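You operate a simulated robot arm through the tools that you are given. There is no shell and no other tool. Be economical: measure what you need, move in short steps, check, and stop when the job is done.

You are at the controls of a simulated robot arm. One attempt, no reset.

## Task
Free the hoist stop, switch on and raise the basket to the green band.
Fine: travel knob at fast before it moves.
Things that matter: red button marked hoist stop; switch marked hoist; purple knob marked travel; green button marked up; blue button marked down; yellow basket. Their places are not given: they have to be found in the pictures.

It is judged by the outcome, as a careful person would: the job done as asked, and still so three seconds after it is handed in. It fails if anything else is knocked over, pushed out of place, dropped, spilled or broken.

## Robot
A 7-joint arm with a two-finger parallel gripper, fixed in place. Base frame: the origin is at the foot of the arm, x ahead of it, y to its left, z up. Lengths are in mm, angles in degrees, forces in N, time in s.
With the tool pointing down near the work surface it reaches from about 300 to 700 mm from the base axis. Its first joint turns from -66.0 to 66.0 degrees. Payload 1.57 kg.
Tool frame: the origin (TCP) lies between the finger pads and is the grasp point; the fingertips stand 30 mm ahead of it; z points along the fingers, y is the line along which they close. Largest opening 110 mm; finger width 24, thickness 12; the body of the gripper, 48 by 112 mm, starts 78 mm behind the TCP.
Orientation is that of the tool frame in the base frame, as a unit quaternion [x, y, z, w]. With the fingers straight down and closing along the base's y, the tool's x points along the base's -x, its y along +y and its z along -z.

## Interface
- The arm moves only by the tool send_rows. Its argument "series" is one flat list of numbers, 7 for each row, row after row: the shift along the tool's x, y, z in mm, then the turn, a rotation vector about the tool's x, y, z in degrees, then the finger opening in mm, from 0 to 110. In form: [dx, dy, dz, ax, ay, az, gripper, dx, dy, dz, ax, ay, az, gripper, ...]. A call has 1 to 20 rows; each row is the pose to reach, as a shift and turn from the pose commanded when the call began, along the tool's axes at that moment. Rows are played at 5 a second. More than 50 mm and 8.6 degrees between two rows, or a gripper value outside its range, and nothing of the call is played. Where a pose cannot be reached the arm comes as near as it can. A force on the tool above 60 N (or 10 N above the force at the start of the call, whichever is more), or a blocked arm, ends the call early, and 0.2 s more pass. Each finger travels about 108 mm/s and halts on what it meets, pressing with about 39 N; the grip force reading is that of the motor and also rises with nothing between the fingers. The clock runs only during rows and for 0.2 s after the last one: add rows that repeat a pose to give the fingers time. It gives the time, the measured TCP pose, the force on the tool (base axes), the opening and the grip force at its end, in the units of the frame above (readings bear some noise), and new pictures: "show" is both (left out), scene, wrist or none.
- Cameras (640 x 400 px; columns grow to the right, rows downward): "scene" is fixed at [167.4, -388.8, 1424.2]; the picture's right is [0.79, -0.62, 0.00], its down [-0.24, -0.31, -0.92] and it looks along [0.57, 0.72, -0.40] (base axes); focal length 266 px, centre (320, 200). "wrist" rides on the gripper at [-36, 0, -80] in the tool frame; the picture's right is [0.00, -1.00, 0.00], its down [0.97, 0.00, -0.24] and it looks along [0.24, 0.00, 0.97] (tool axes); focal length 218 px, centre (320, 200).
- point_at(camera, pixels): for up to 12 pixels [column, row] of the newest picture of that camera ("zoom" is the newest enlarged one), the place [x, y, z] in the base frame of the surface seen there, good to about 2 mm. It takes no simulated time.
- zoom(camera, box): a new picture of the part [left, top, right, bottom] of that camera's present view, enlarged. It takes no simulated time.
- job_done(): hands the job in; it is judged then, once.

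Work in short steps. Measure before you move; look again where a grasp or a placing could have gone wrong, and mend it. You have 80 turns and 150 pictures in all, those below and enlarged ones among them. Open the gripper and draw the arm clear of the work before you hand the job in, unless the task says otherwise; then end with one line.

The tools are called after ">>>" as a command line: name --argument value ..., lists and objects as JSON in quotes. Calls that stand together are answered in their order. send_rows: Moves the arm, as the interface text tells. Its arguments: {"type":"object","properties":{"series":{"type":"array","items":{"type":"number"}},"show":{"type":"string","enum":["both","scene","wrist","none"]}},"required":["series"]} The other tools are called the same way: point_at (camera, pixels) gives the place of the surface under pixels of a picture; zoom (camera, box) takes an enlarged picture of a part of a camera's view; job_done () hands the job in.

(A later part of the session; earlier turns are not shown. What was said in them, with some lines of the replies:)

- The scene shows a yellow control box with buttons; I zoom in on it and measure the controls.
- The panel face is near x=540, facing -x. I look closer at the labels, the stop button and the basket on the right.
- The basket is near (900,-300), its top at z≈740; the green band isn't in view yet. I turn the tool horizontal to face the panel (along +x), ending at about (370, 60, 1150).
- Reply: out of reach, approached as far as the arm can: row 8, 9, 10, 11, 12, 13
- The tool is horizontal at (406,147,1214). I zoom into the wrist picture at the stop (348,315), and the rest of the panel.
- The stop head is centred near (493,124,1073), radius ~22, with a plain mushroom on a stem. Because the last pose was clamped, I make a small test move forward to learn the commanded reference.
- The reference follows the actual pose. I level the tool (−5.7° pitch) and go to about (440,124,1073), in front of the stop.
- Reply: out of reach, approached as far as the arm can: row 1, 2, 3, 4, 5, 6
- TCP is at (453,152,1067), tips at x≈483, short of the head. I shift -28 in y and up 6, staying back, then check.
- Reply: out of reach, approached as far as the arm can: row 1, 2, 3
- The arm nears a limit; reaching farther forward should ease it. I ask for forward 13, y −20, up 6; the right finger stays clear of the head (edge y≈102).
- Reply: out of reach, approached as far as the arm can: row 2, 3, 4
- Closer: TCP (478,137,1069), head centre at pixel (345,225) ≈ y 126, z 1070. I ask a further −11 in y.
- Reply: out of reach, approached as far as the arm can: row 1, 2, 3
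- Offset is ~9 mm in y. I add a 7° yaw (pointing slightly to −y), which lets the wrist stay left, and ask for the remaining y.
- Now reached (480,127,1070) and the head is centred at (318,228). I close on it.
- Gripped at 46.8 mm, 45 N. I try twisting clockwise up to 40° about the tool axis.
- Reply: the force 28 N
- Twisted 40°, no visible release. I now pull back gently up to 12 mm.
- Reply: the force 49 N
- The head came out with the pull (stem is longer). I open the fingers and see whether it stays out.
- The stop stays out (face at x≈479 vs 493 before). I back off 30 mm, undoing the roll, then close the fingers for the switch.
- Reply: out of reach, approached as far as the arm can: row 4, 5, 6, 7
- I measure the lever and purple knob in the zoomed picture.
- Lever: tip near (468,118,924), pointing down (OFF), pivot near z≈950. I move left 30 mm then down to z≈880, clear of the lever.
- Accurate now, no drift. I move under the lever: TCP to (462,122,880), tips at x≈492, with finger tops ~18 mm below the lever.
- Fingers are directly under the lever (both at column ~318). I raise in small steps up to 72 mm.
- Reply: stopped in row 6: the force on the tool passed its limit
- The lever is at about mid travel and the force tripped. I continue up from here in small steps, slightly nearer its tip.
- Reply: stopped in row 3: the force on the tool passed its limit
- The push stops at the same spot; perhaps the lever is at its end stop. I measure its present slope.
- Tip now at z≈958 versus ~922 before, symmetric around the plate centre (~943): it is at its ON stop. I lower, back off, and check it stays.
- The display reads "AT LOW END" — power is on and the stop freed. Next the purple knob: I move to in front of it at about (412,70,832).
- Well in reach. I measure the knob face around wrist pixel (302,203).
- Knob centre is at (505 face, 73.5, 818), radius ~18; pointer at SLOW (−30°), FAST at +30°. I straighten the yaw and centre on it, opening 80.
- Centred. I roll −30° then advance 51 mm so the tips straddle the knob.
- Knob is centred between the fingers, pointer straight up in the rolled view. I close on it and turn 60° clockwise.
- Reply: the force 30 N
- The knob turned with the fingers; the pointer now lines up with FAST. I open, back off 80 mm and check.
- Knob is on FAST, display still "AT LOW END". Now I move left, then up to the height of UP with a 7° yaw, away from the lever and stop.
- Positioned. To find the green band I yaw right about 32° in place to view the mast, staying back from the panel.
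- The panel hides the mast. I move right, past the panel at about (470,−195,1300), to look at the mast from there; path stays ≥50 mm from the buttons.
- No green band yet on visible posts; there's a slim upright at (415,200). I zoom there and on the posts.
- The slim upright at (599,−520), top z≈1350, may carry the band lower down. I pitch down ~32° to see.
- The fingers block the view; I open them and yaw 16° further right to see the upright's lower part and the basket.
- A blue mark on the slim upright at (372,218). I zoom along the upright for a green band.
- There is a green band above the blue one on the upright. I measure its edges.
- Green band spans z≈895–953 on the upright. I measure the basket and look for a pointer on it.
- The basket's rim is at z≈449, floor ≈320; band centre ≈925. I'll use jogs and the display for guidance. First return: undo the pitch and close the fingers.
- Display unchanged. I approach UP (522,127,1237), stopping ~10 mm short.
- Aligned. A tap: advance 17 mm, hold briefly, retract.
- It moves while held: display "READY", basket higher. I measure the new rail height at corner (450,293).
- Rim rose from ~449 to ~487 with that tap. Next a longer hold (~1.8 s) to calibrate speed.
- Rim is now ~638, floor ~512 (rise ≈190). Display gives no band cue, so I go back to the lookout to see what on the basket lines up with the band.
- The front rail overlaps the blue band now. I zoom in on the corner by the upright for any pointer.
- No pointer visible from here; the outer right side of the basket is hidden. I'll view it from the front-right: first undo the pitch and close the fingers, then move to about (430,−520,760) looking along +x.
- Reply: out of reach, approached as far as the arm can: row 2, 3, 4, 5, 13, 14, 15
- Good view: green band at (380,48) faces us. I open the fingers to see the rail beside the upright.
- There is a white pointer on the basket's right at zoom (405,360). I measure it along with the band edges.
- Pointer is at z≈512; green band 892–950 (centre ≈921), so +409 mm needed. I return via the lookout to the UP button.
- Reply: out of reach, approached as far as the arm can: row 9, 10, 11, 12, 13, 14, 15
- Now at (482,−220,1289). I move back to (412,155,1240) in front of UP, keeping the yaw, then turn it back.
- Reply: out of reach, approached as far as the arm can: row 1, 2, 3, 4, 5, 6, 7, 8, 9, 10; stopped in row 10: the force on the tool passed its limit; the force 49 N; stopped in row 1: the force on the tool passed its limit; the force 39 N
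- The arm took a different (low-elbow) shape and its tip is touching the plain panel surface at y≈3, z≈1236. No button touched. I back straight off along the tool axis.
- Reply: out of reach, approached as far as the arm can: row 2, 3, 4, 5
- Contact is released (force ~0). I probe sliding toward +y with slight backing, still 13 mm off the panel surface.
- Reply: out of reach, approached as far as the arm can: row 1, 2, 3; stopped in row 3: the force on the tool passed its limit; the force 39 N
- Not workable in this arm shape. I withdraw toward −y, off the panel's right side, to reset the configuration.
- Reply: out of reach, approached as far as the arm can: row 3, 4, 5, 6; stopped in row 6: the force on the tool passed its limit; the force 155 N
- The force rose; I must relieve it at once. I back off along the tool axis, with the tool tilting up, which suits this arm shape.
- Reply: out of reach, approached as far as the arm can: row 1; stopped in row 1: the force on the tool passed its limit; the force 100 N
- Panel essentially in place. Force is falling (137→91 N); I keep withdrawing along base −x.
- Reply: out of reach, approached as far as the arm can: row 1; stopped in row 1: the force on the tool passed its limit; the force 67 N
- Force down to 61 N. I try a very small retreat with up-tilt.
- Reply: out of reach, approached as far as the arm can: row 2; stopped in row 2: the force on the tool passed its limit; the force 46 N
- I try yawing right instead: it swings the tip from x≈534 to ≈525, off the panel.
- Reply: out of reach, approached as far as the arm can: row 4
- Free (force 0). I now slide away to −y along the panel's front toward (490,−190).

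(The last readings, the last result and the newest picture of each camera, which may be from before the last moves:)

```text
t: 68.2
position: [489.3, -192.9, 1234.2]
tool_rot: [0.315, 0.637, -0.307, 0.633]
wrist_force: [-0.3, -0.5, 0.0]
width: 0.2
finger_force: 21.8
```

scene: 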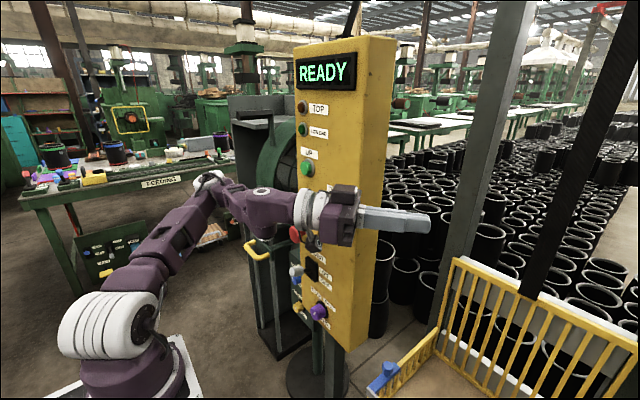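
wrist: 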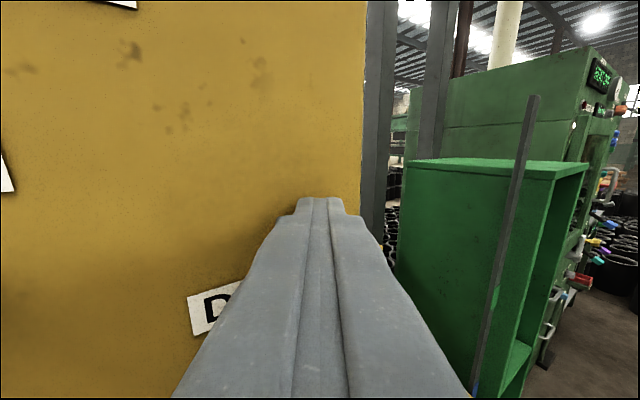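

Clear and the panel is unharmed. To get the high-elbow shape back, I raise and pitch the tool downward here in free space.

>>> send_rows --series '[-15, 0, 0, 0, 8, 0, 0, -30, 0, 0, 0, 16, 0, 0, -45, 0, 0, 0, 24, 0, 0, -60, 0, 0, 0, 32, 0, 0, -75, 0, 0, 0, 40, 0, 0, -90, 0, 0, 0, 48, 0, 0, -105, 0, -10, 0, 56, 0, 0, -120, 0, -20, 0, 64, 0, 0, -130, 0, -30, 0, 72, 0, 0, -140, 0, -40, 0, 80, 0, 0, -140, 0, -40, 0, 80, 0, 0]' --show "scene"

```text
t: 70.6
position: [445.6, -161.2, 1337.6]
tool_rot: [0.439, 0.895, -0.032, 0.075]
wrist_force: [-1.0, 0.5, 0.3]
width: 0.2
finger_force: 20.9
out of reach, approached as far as the arm can: row 3, 9, 10, 11
```

scene: 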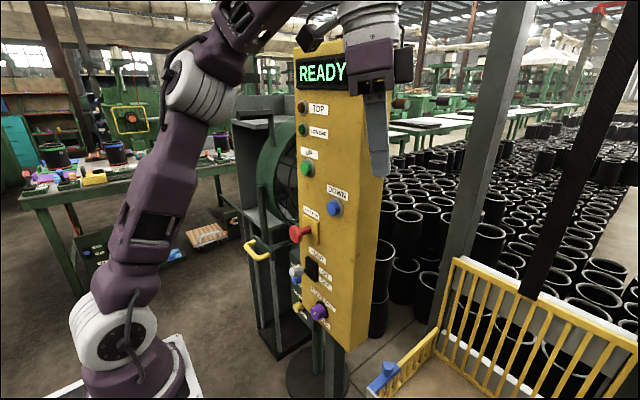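

The upper arm is upright again. I go back to a pose like the start: about (305,60,1340), tool down, turning the yaw back.

>>> send_rows --series '[32, 3, -5, 0, 0, -6.5, 0, 64, 6, -10, 0, 0, -13, 0, 96, 9, -16, 0, 0, -19.5, 0, 128, 12, -21, 0, 0, -26, 0, 160, 15, -26, 0, 0, -32.5, 0, 192, 18, -32, 0, 0, -39, 0, 224, 21, -37, 0, 0, -45.5, 0, 256, 24, -42, 0, 0, -52, 0, 256, 24, -42, 0, 0, -52, 0]' --show "scene"

```text
t: 72.6
position: [352.4, -5.1, 1301.3]
tool_rot: [0.001, 0.997, -0.063, 0.053]
wrist_force: [-0.2, 0.2, -0.2]
width: 0.2
finger_force: 21.0
out of reach, approached as far as the arm can: row 5, 6, 7, 8, 9
```

scene: 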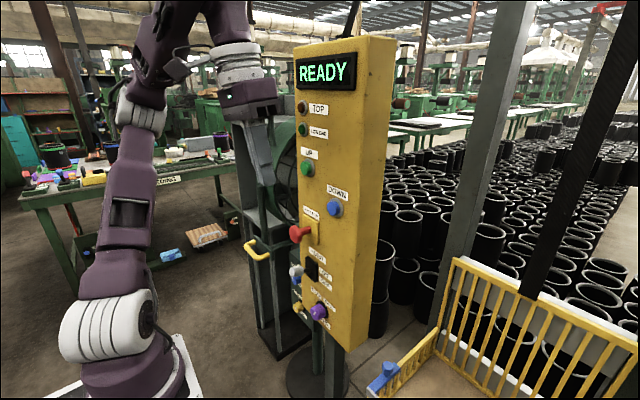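

Now at (352,−5,1301). I shift further to +y, where the reach limits are looser.

>>> send_rows --series '[7, 37, -10, 0, 0, 0, 0, 14, 74, -21, 0, 0, 0, 0, 21, 110, -31, 0, 0, 0, 0, 28, 146, -42, 0, 0, 0, 0, 28, 146, -42, 0, 0, 0, 0]' --show "scene"

```text
t: 73.8
position: [384.8, 32.5, 1271.2]
tool_rot: [0.001, 0.997, -0.063, 0.053]
wrist_force: [0.0, 0.6, 0.5]
width: 0.0
finger_force: 21.6
out of reach, approached as far as the arm can: row 1, 2, 3, 4, 5
```

scene: 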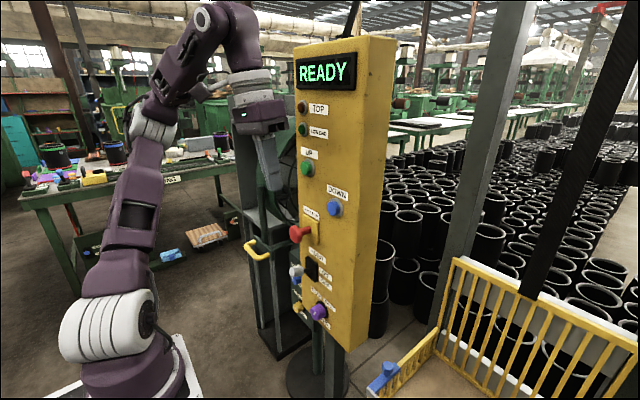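

Still limited in this twisted shape. The earlier successful route was from low (z≈820) straight up at y≈164, so I go down here first; tool is well clear of the panel (x≈390).

>>> send_rows --series '[4, 5, 38, 0, 0, 0, 0, 8, 10, 76, 0, 0, 0, 0, 12, 15, 114, 0, 0, 0, 0, 16, 20, 152, 0, 0, 0, 0, 20, 25, 190, 0, 0, 0, 0, 24, 30, 228, 0, 0, 0, 0, 28, 34, 267, 0, 0, 0, 0, 28, 34, 267, 0, 0, 0, 0]' --show "scene"

```text
t: 75.6
position: [391.3, 30.4, 999.1]
tool_rot: [0.002, 0.997, -0.063, 0.053]
wrist_force: [0.1, 0.6, 0.1]
width: 0.2
finger_force: 21.1
```

scene: 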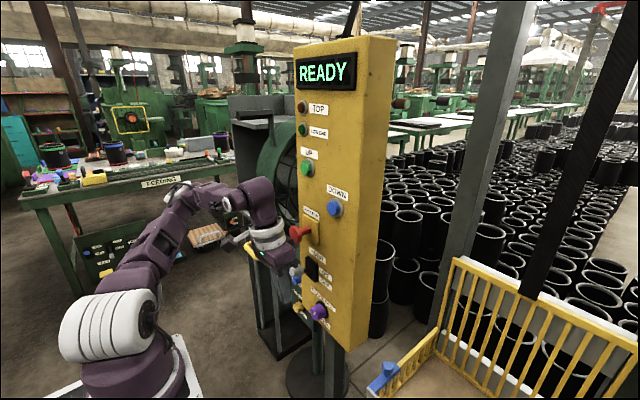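

Reached cleanly. Now I level the tool while moving to about (410,160,840).

>>> send_rows --series '[0, 14, 13, 0, -7.6, 0, 0, 0, 27, 26, 0, -15.2, 0, 0, -1, 41, 39, 0, -22.8, 0, 0, -1, 54, 52, 0, -30.4, 0, 0, -1, 68, 65, 0, -38, 0, 0, -2, 81, 78, 0, -45.6, 0, 0, -2, 95, 91, 0, -53.2, 0, 0, -2, 108, 104, 0, -60.8, 0, 0, -3, 122, 118, 0, -68.4, 0, 0, -3, 136, 131, 0, -76, 0, 0, -3, 149, 144, 0, -83.6, 0, 0, -3, 149, 144, 0, -83.6, 0, 0]' --show "scene"

```text
t: 76.8
position: [511.2, 94.5, 985.7]
tool_rot: [-0.018, 0.931, -0.051, 0.361]
wrist_force: [-77.0, 1.0, 35.7]
width: 0.2
finger_force: 21.3
out of reach, approached as far as the arm can: row 1, 2, 3, 4, 5, 6
stopped in row 6: the force on the tool passed its limit (the readings are from after the stop); the commanded pose is now the measured one
```

scene: 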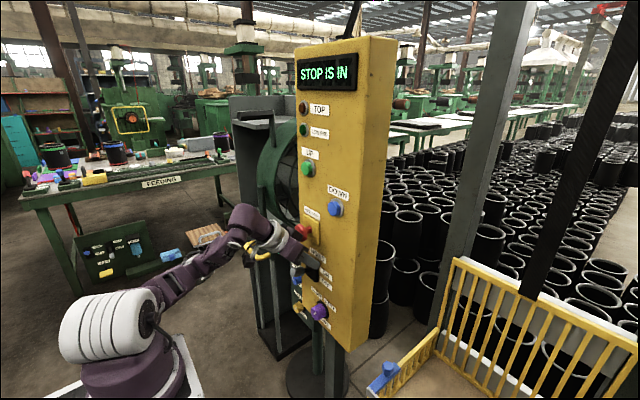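

The clamped pose drifted forward and pressed the stop ("STOP IS IN") — mendable. I carefully back off along the tool axis, reversing the pitch.

>>> send_rows --series '[3, -4, -10, 0, 0, 0, 0, 8, -10, -22, 0, 4, 0, 0, 15, -18, -36, 0, 10, 0, 0, 25, -27, -50, 0, 17, 0, 0]' --show "both"

```text
t: 77.2
position: [510.5, 96.1, 985.8]
tool_rot: [-0.018, 0.931, -0.05, 0.361]
wrist_force: [-55.0, -1.0, 24.4]
width: 0.0
finger_force: 21.3
out of reach, approached as far as the arm can: row 1
stopped in row 1: the force on the tool passed its limit (the readings are from after the stop); the commanded pose is now the measured one
```

scene: 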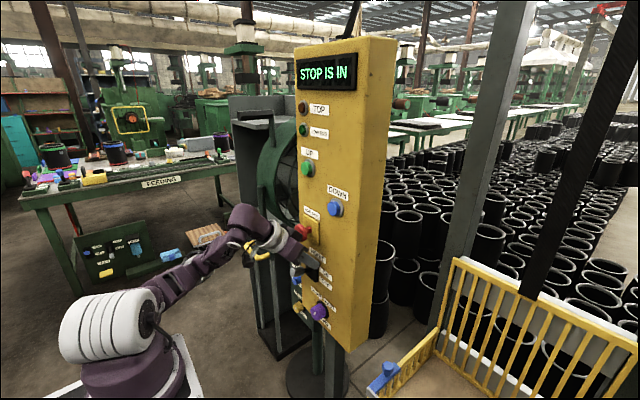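
wrist: 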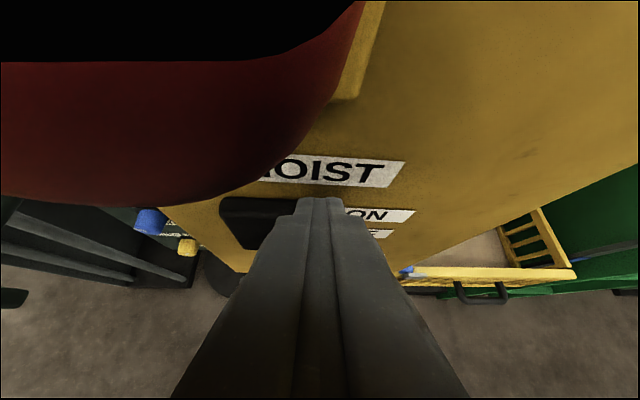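

The tip rests on the panel beside the lever, and the wrist is at the stop head. I retrace the exact reverse of the way in (tool back toward pointing down while moving −x).

>>> send_rows --series '[8, -6, -9, 0, 4.2, 0, 0, 24, -19, -27, 0, 12.6, 0, 0, 40, -32, -45, 0, 21, 0, 0, 56, -45, -63, 0, 29.4, 0, 0, 72, -58, -81, 0, 37.8, 0, 0]' --show "both"

```text
t: 78.3
position: [404.9, 40.6, 1002.3]
tool_rot: [-0.001, 0.998, -0.055, 0.038]
wrist_force: [-0.4, 1.0, -0.3]
width: 0.0
finger_force: 21.2
out of reach, approached as far as the arm can: row 1
```

scene: 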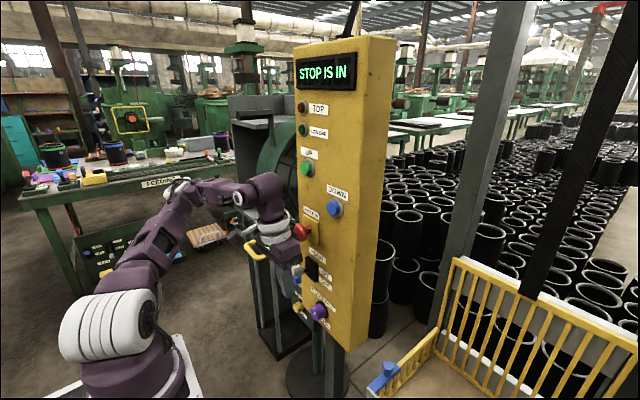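
wrist: 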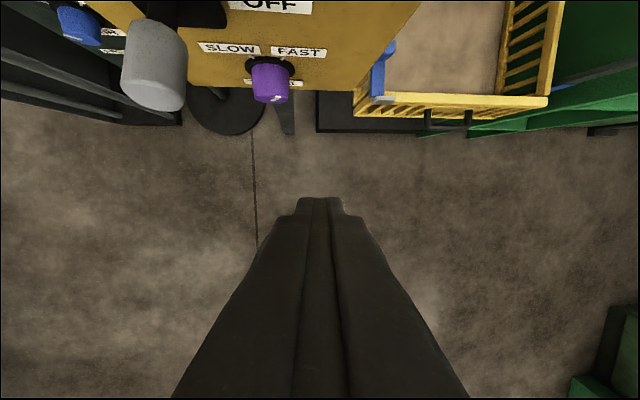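

Clear again, lever and knob unchanged. I lower tool-down by 160 mm, where levelling was unconstrained before.

>>> send_rows --series '[0, 0, 40, 0, 0, 0, 0, 0, 0, 80, 0, 0, 0, 0, 0, 0, 120, 0, 0, 0, 0, 0, 0, 165, 0, 0, 0, 0, 10, 0, 165, 0, 0, 0, 0]' --show "none"

>>> send_rows --series '[0, 0, 0, 0, -8, 0, 0, 0, 0, 0, 0, -16, 0, 0, 0, 0, 0, 0, -20, 0, 0]' --show "none"

```text
t: 79.5
position: [408.0, 21.1, 836.7]
tool_rot: [-0.001, 0.998, -0.054, 0.04]
wrist_force: [0.7, -0.3, -0.9]
width: 0.0
finger_force: 21.3
```

```text
t: 80.3
position: [406.9, 22.1, 838.5]
tool_rot: [-0.011, 0.976, -0.053, 0.213]
wrist_force: [0.1, 1.0, 0.1]
width: 0.1
finger_force: 21.3
out of reach, approached as far as the arm can: row 1, 2
```

Works so far. I continue levelling in 20° portions.

>>> send_rows --series '[0, 0, 0, 0, -7, 0, 0, 0, 0, 0, 0, -14, 0, 0, 0, 0, 0, 0, -20, 0, 0]' --show "none"

```text
t: 81.2
position: [438.6, 36.9, 827.3]
tool_rot: [-0.021, 0.928, -0.051, 0.37]
wrist_force: [0.5, -1.4, 0.0]
width: 0.1
finger_force: 21.5
out of reach, approached as far as the arm can: row 1, 2, 3
```

The pose drifts forward again. I add yaw to the right (wrist to the left), which loosened the limits before, and ask to back off 30 mm.

>>> send_rows --series '[8, 0, -7, 4, 0, 4, 0, 15, 0, -14, 8, 0, 8, 0, 22, 0, -20, 12, 0, 12.5, 0, 22, 0, -20, 12, 0, 12.5, 0]' --show "scene"

```text
t: 82.2
position: [409.2, 37.3, 825.6]
tool_rot: [0.122, 0.91, -0.106, 0.382]
wrist_force: [0.1, 0.2, 0.1]
width: 0.0
finger_force: 20.8
```

scene: 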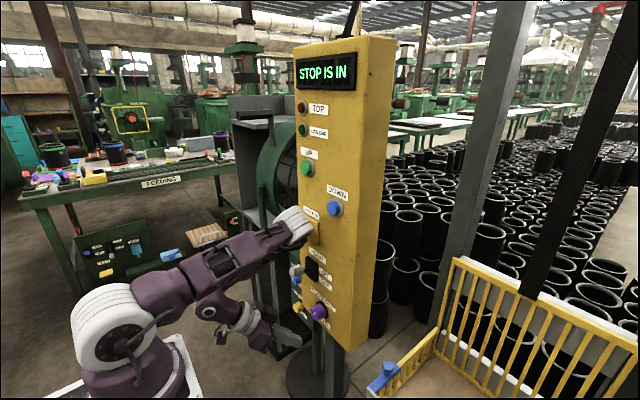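

The configuration changed; the elbow appears at (295,225). I check how near it is to the panel.

>>> point_at --camera "scene" --pixels '[[295, 225], [308, 222], [300, 240], [285, 225], [250, 325], [110, 320], [313, 232]]'

>>> zoom --camera "scene" --box '[250, 190, 350, 330]'

```text
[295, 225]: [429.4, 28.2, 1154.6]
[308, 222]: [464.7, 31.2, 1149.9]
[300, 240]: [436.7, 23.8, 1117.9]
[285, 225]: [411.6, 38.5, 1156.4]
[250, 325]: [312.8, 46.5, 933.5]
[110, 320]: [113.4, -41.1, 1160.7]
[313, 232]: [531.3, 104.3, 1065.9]
```

```text
2.86 times, centred on (300, 260) of scene
```

zoom: 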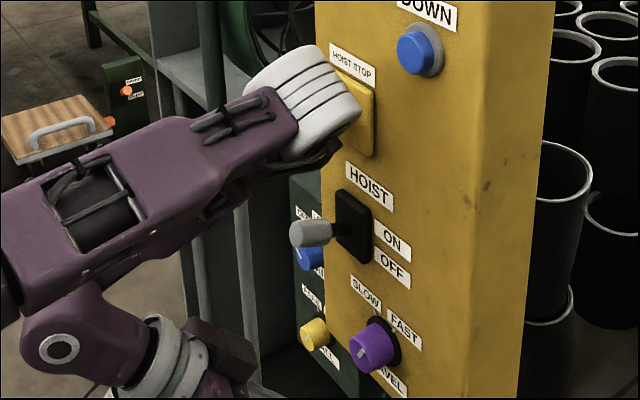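

The elbow is ~20 mm from the stop head but this is the natural (unswivelled) shape; raising the tool moves the elbow up and back. I raise 120 and go +60 in y, and check.

>>> send_rows --series '[-14, 0, -14, 0, 0, 0, 0, -36, 4, -36, 0, 0, 0, 0, -50, 15, -58, 0, 0, 0, 0, -64, 30, -78, 0, 0, 0, 0, -78, 45, -99, 0, 0, 0, 0, -78, 45, -99, 0, 0, 0, 0]' --show "scene"

```text
t: 83.5
position: [408.8, 99.3, 946.1]
tool_rot: [0.12, 0.91, -0.105, 0.382]
wrist_force: [-0.2, -0.3, 0.7]
width: 0.3
finger_force: 21.3
```

scene: 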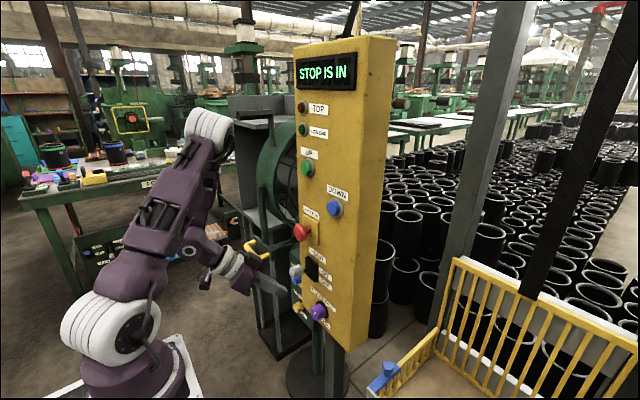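

Good: no clamping, elbow high. I level the tool while rising to about (408,160,1070).

>>> send_rows --series '[-13, 8, -17, 0, -7, 0, 0, -27, 15, -34, 0, -14, 0, 0, -40, 22, -51, 0, -21, 0, 0, -54, 30, -68, 0, -28, 0, 0, -67, 38, -85, 0, -36, 0, 0, -81, 45, -102, 0, -43, 0, 0, -81, 45, -102, 0, -43, 0, 0]' --show "both"

```text
t: 85.2
position: [409.5, 160.2, 1068.8]
tool_rot: [0.074, 0.707, -0.143, 0.689]
wrist_force: [0.0, 0.8, 0.0]
width: 0.0
finger_force: 21.3
```

scene: 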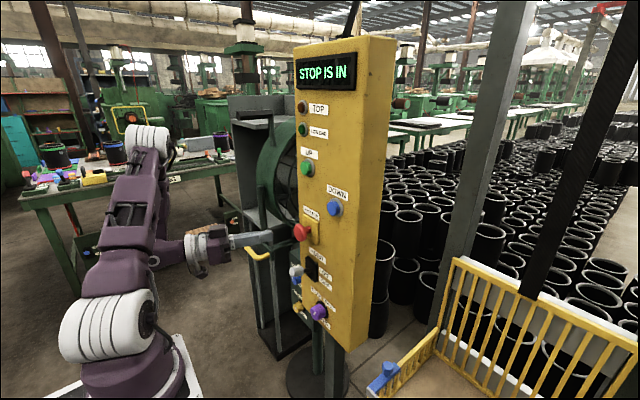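
wrist: 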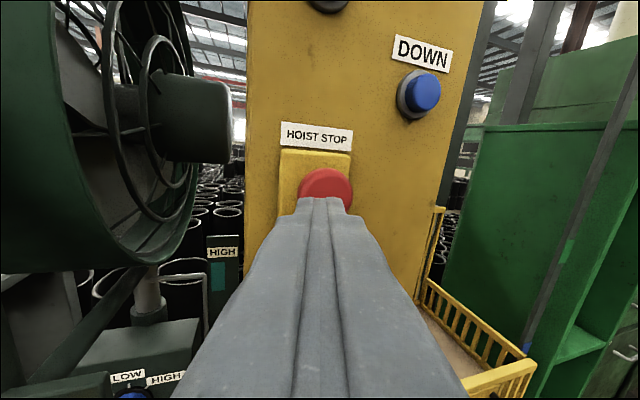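

Back in the good shape, head at (325,185). I correct yaw (−8°) and roll (+5.7°), open, and advance to straddle the stop.

>>> send_rows --series '[0, -3, 10, -4, 0, 3, 50, -1, -6, 20, -8, 0, 5.7, 110, -2, -8, 30, -8, 0, 5.7, 110, -3, -9, 40, -8, 0, 5.7, 110, -3, -9, 58, -8, 0, 5.7, 110, -3, -9, 75, -8, 0, 5.7, 110, -3, -9, 75, -8, 0, 5.7, 110]' --show "wrist"

```text
t: 86.8
position: [478.6, 128.0, 1071.8]
tool_rot: [0.061, 0.711, -0.058, 0.698]
wrist_force: [0.2, -0.1, 0.3]
width: 109.8
finger_force: 0.1
```

wrist: 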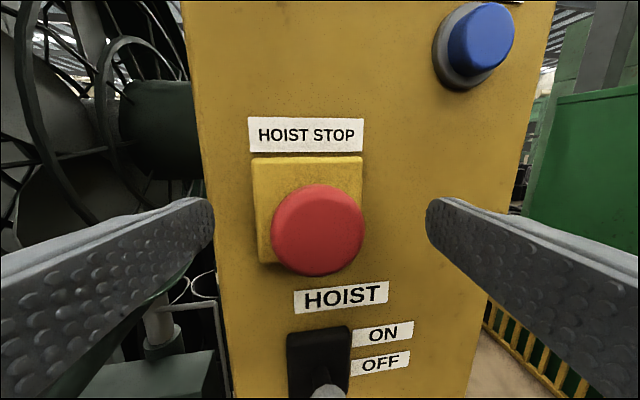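

Straddled precisely. I close on the head and pull 14 mm straight back, then release.

>>> send_rows --series '[0, 0, 0, 0, 0, 0, 70, 0, 0, 0, 0, 0, 0, 30, 0, 0, 0, 0, 0, 0, 30, 0, 0, 0, 0, 0, 0, 30, 0, 0, -4, 0, 0, 0, 30, 0, 0, -8, 0, 0, 0, 30, 0, 0, -12, 0, 0, 0, 30, 0, 0, -15, 0, 0, 0, 30, 0, 0, -15, 0, 0, 0, 30]' --show "scene"

```text
t: 88.8
position: [464.2, 128.1, 1071.5]
tool_rot: [0.061, 0.712, -0.06, 0.697]
wrist_force: [0.4, -5.5, -25.5]
width: 46.8
finger_force: 45.3
```

scene: 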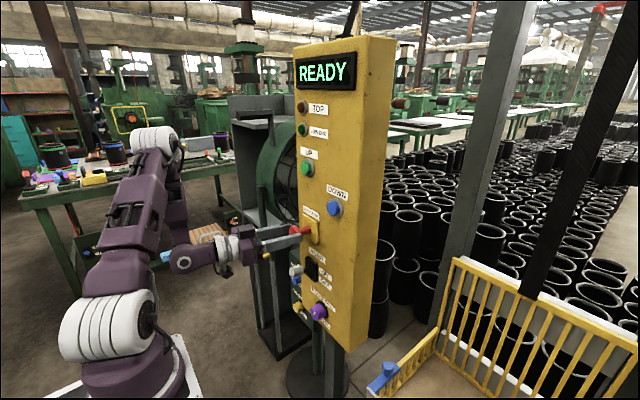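

"READY" again. I open, back off, and close the fingers.

>>> send_rows --series '[0, 0, 0, 0, 0, 0, 80, 0, 0, 0, 0, 0, 0, 110, 0, 0, -15, 0, 0, 0, 110, 0, 5, -30, 0, 0, 0, 110, 0, 10, -45, 0, 0, 0, 80, 0, 15, -58, 0, 0, 0, 30, 0, 15, -58, 0, 0, 0, 0, 0, 15, -58, 0, 0, 0, 0]' --show "scene"

```text
t: 90.5
position: [410.6, 154.5, 1073.1]
tool_rot: [0.06, 0.712, -0.058, 0.698]
wrist_force: [-0.2, 0.0, 0.7]
width: 0.0
finger_force: 21.0
```

scene: 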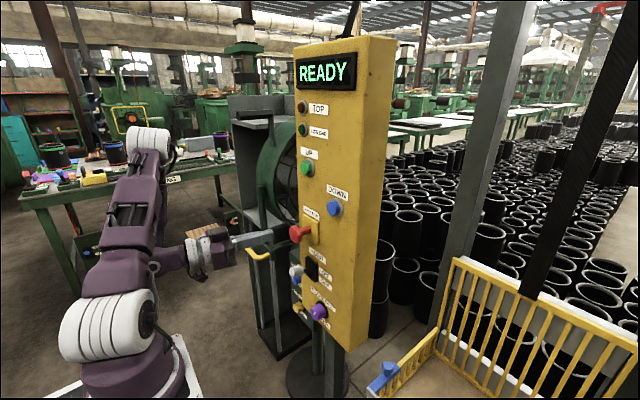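

Stop is out, fingers clear. I rise 164 mm to UP height (with a small pitch correction).

>>> send_rows --series '[-40, 0, 0, 0, -0.5, 0, 0, -80, 0, 0, 0, -0.8, 0, 0, -120, 0, 0, 0, -1, 0, 0, -164, 0, -2, 0, -1.2, 0, 0, -164, 0, -2, 0, -1.2, 0, 0]' --show "wrist"

```text
t: 91.8
position: [412.7, 155.3, 1239.3]
tool_rot: [0.06, 0.704, -0.059, 0.706]
wrist_force: [0.3, 0.2, -0.3]
width: 0.0
finger_force: 21.3
5 turns are left
```

wrist: 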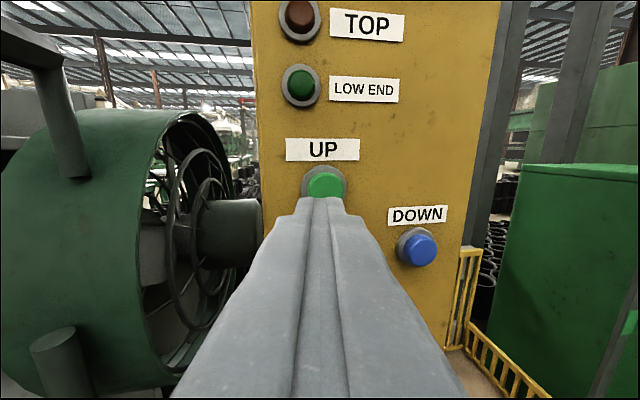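

UP is aligned. With few turns left: I approach, hold UP about 2.7 s (expected ~235 mm of the 409 needed), release, and measure the back rail (before: top z≈928) in the same turn.

>>> send_rows --series '[1, -4, 25, 0, 0, 0, 0, 2, -8, 50, 0, 0, 0, 0, 3, -11, 71, 0, 0, 0, 0, 3, -11, 88, 0, 0, 0, 0, 3, -11, 88, 0, 0, 0, 0, 3, -11, 88, 0, 0, 0, 0, 3, -11, 88, 0, 0, 0, 0, 3, -11, 88, 0, 0, 0, 0, 3, -11, 88, 0, 0, 0, 0, 3, -11, 88, 0, 0, 0, 0, 3, -11, 88, 0, 0, 0, 0, 3, -11, 88, 0, 0, 0, 0, 3, -11, 88, 0, 0, 0, 0, 3, -11, 88, 0, 0, 0, 0, 3, -11, 88, 0, 0, 0, 0, 3, -11, 88, 0, 0, 0, 0, 3, -11, 88, 0, 0, 0, 0, 3, -11, 76, 0, 0, 0, 0]' --show "scene"

>>> point_at --camera "scene" --pixels '[[485, 172], [485, 178], [485, 184], [485, 188], [485, 192], [485, 196], [485, 200], [485, 205], [485, 210], [485, 216], [485, 222], [485, 230]]'

>>> zoom --camera "scene" --box '[380, 140, 640, 400]'

```text
t: 95.5
position: [484.5, 133.0, 1235.1]
tool_rot: [0.06, 0.703, -0.058, 0.706]
wrist_force: [0.3, 1.1, -0.3]
width: 0.1
finger_force: 20.8
```

scene: 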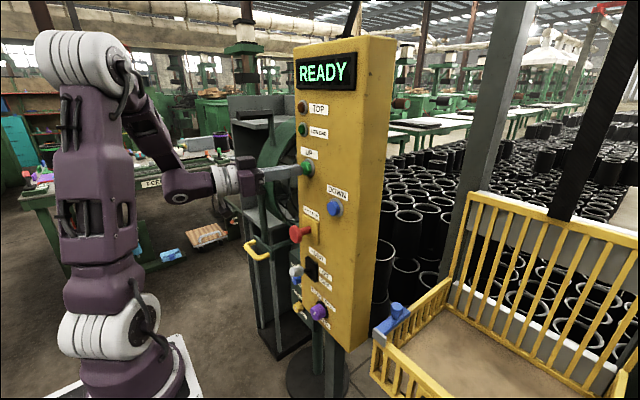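

```text
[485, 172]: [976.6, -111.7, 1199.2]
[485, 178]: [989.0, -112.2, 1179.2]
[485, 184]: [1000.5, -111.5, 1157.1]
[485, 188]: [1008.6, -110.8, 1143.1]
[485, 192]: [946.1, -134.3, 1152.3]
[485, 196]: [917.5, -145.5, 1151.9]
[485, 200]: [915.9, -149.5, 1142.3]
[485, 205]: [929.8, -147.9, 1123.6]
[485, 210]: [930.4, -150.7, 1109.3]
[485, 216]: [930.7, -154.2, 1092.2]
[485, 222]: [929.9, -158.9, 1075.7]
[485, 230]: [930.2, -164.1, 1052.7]
```

```text
1.54 times, centred on (510, 270) of scene
4 turns are left
```

zoom: 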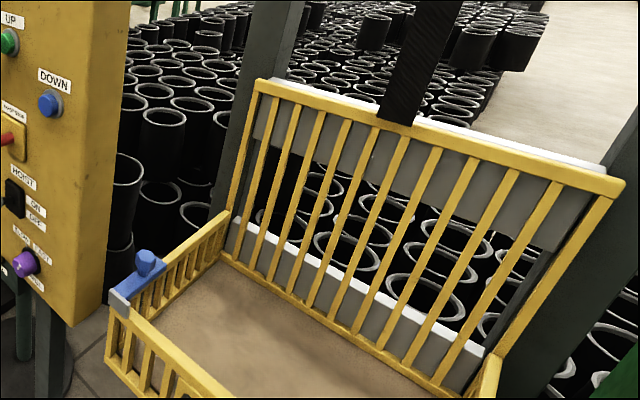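

Rail top went 928→1152 (+223), so the pointer is at ≈735 and needs +186 more. A hold of 11 rows from here (9 rows gave 154 from the same stand-off) should give ≈187.

>>> send_rows --series '[0, 0, 12, 0, 0, 0, 0, 0, 0, 12, 0, 0, 0, 0, 0, 0, 12, 0, 0, 0, 0, 0, 0, 12, 0, 0, 0, 0, 0, 0, 12, 0, 0, 0, 0, 0, 0, 12, 0, 0, 0, 0, 0, 0, 12, 0, 0, 0, 0, 0, 0, 12, 0, 0, 0, 0, 0, 0, 12, 0, 0, 0, 0, 0, 0, 12, 0, 0, 0, 0, 0, 0, 12, 0, 0, 0, 0, 0, 0, 0, 0, 0, 0, 0]' --show "scene"

>>> point_at --camera "scene" --pixels '[[504, 108], [504, 112], [504, 116], [504, 119], [504, 122], [504, 125], [504, 128], [504, 131], [504, 134], [504, 138], [504, 143], [504, 150]]'

>>> zoom --camera "scene" --box '[380, 80, 640, 400]'

```text
t: 98.2
position: [484.9, 131.6, 1234.4]
tool_rot: [0.06, 0.703, -0.059, 0.706]
wrist_force: [-0.6, -0.5, -0.1]
width: 0.0
finger_force: 21.2
```

scene: 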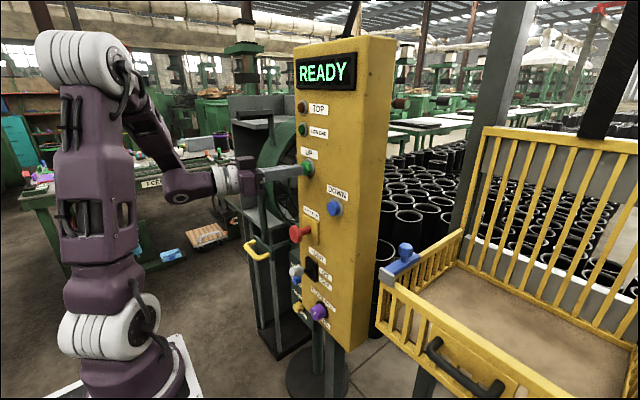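

```text
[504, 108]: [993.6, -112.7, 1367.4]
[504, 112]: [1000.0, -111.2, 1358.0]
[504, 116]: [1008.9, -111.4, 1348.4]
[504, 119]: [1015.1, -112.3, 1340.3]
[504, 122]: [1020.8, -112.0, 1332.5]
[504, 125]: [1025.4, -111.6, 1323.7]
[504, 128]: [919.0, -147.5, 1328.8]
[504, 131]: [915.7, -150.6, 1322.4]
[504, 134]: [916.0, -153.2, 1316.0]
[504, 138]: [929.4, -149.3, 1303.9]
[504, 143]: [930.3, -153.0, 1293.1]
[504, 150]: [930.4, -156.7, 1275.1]
```

```text
1.25 times, centred on (510, 240) of scene
3 turns are left
```

zoom: 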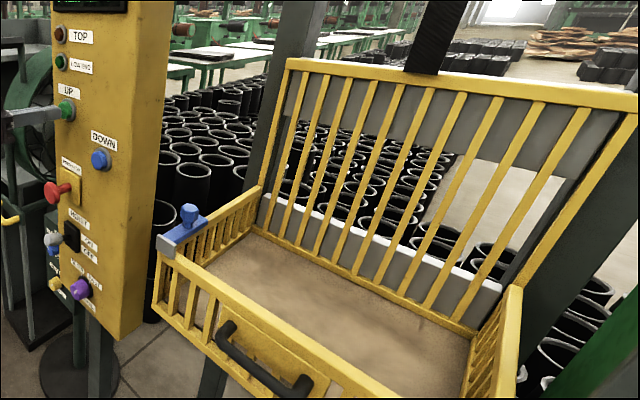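

Rail top is 1329, i.e. +401 total, putting the pointer at ≈912, inside the band (892–950). I draw the arm back, open the gripper, and cross-check the rim height (expect ≈1040).

>>> send_rows --series '[0, 4, -25, 0, 0, 0, 0, 0, 8, -50, 0, 0, 0, 0, 0, 11, -71, 0, 0, 0, 0, 0, 11, -71, 0, 0, 0, 50, 0, 11, -71, 0, 0, 0, 100, 0, 11, -71, 0, 0, 0, 100]' --show "scene"

>>> point_at --camera "scene" --pixels '[[440, 319], [450, 326], [460, 332], [470, 338], [430, 252], [440, 246], [450, 239], [480, 340], [520, 372], [504, 128]]'

>>> zoom --camera "scene" --box '[270, 30, 400, 340]'

```text
t: 99.5
position: [415.0, 152.9, 1234.2]
tool_rot: [0.059, 0.703, -0.058, 0.706]
wrist_force: [1.6, 0.0, -0.8]
width: 100.1
finger_force: 0.1
```

scene: 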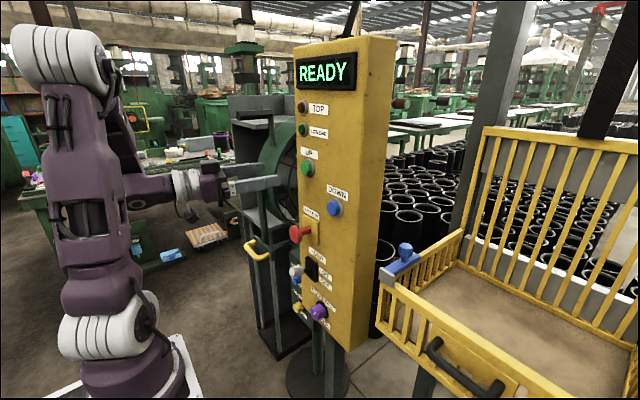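

```text
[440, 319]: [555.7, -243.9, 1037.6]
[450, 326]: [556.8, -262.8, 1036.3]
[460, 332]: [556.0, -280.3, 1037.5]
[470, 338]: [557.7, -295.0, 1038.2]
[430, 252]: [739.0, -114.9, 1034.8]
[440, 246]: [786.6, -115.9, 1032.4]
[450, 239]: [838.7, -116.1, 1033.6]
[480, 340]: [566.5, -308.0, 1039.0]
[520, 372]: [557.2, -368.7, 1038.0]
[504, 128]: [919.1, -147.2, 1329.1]
```

```text
1.29 times, centred on (335, 185) of scene
2 turns are left
```

zoom: 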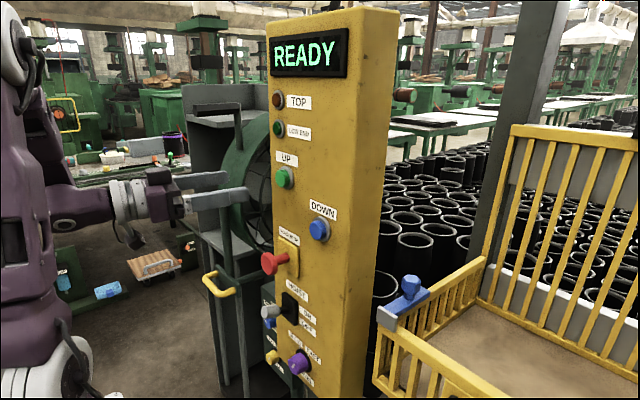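

The rim is at ≈1038, 128 mm above the pointer, so the pointer is at ≈910, inside the green band (892–950). The basket is holding still, the stop is out, the switch is on, the knob is at FAST, and the arm is clear with the gripper open. I hand the job in.

>>> job_done

```text
The job is handed in.
```

The hoist stop is freed, the switch is on, the travel knob was set to FAST before the basket moved, and the pointer is in the green band (≈910; band 892–950). On the way the arm hit the panel (up to ~137 N) and accidentally pushed the stop back in. I pulled it out again and saw no lasting shift or damage.
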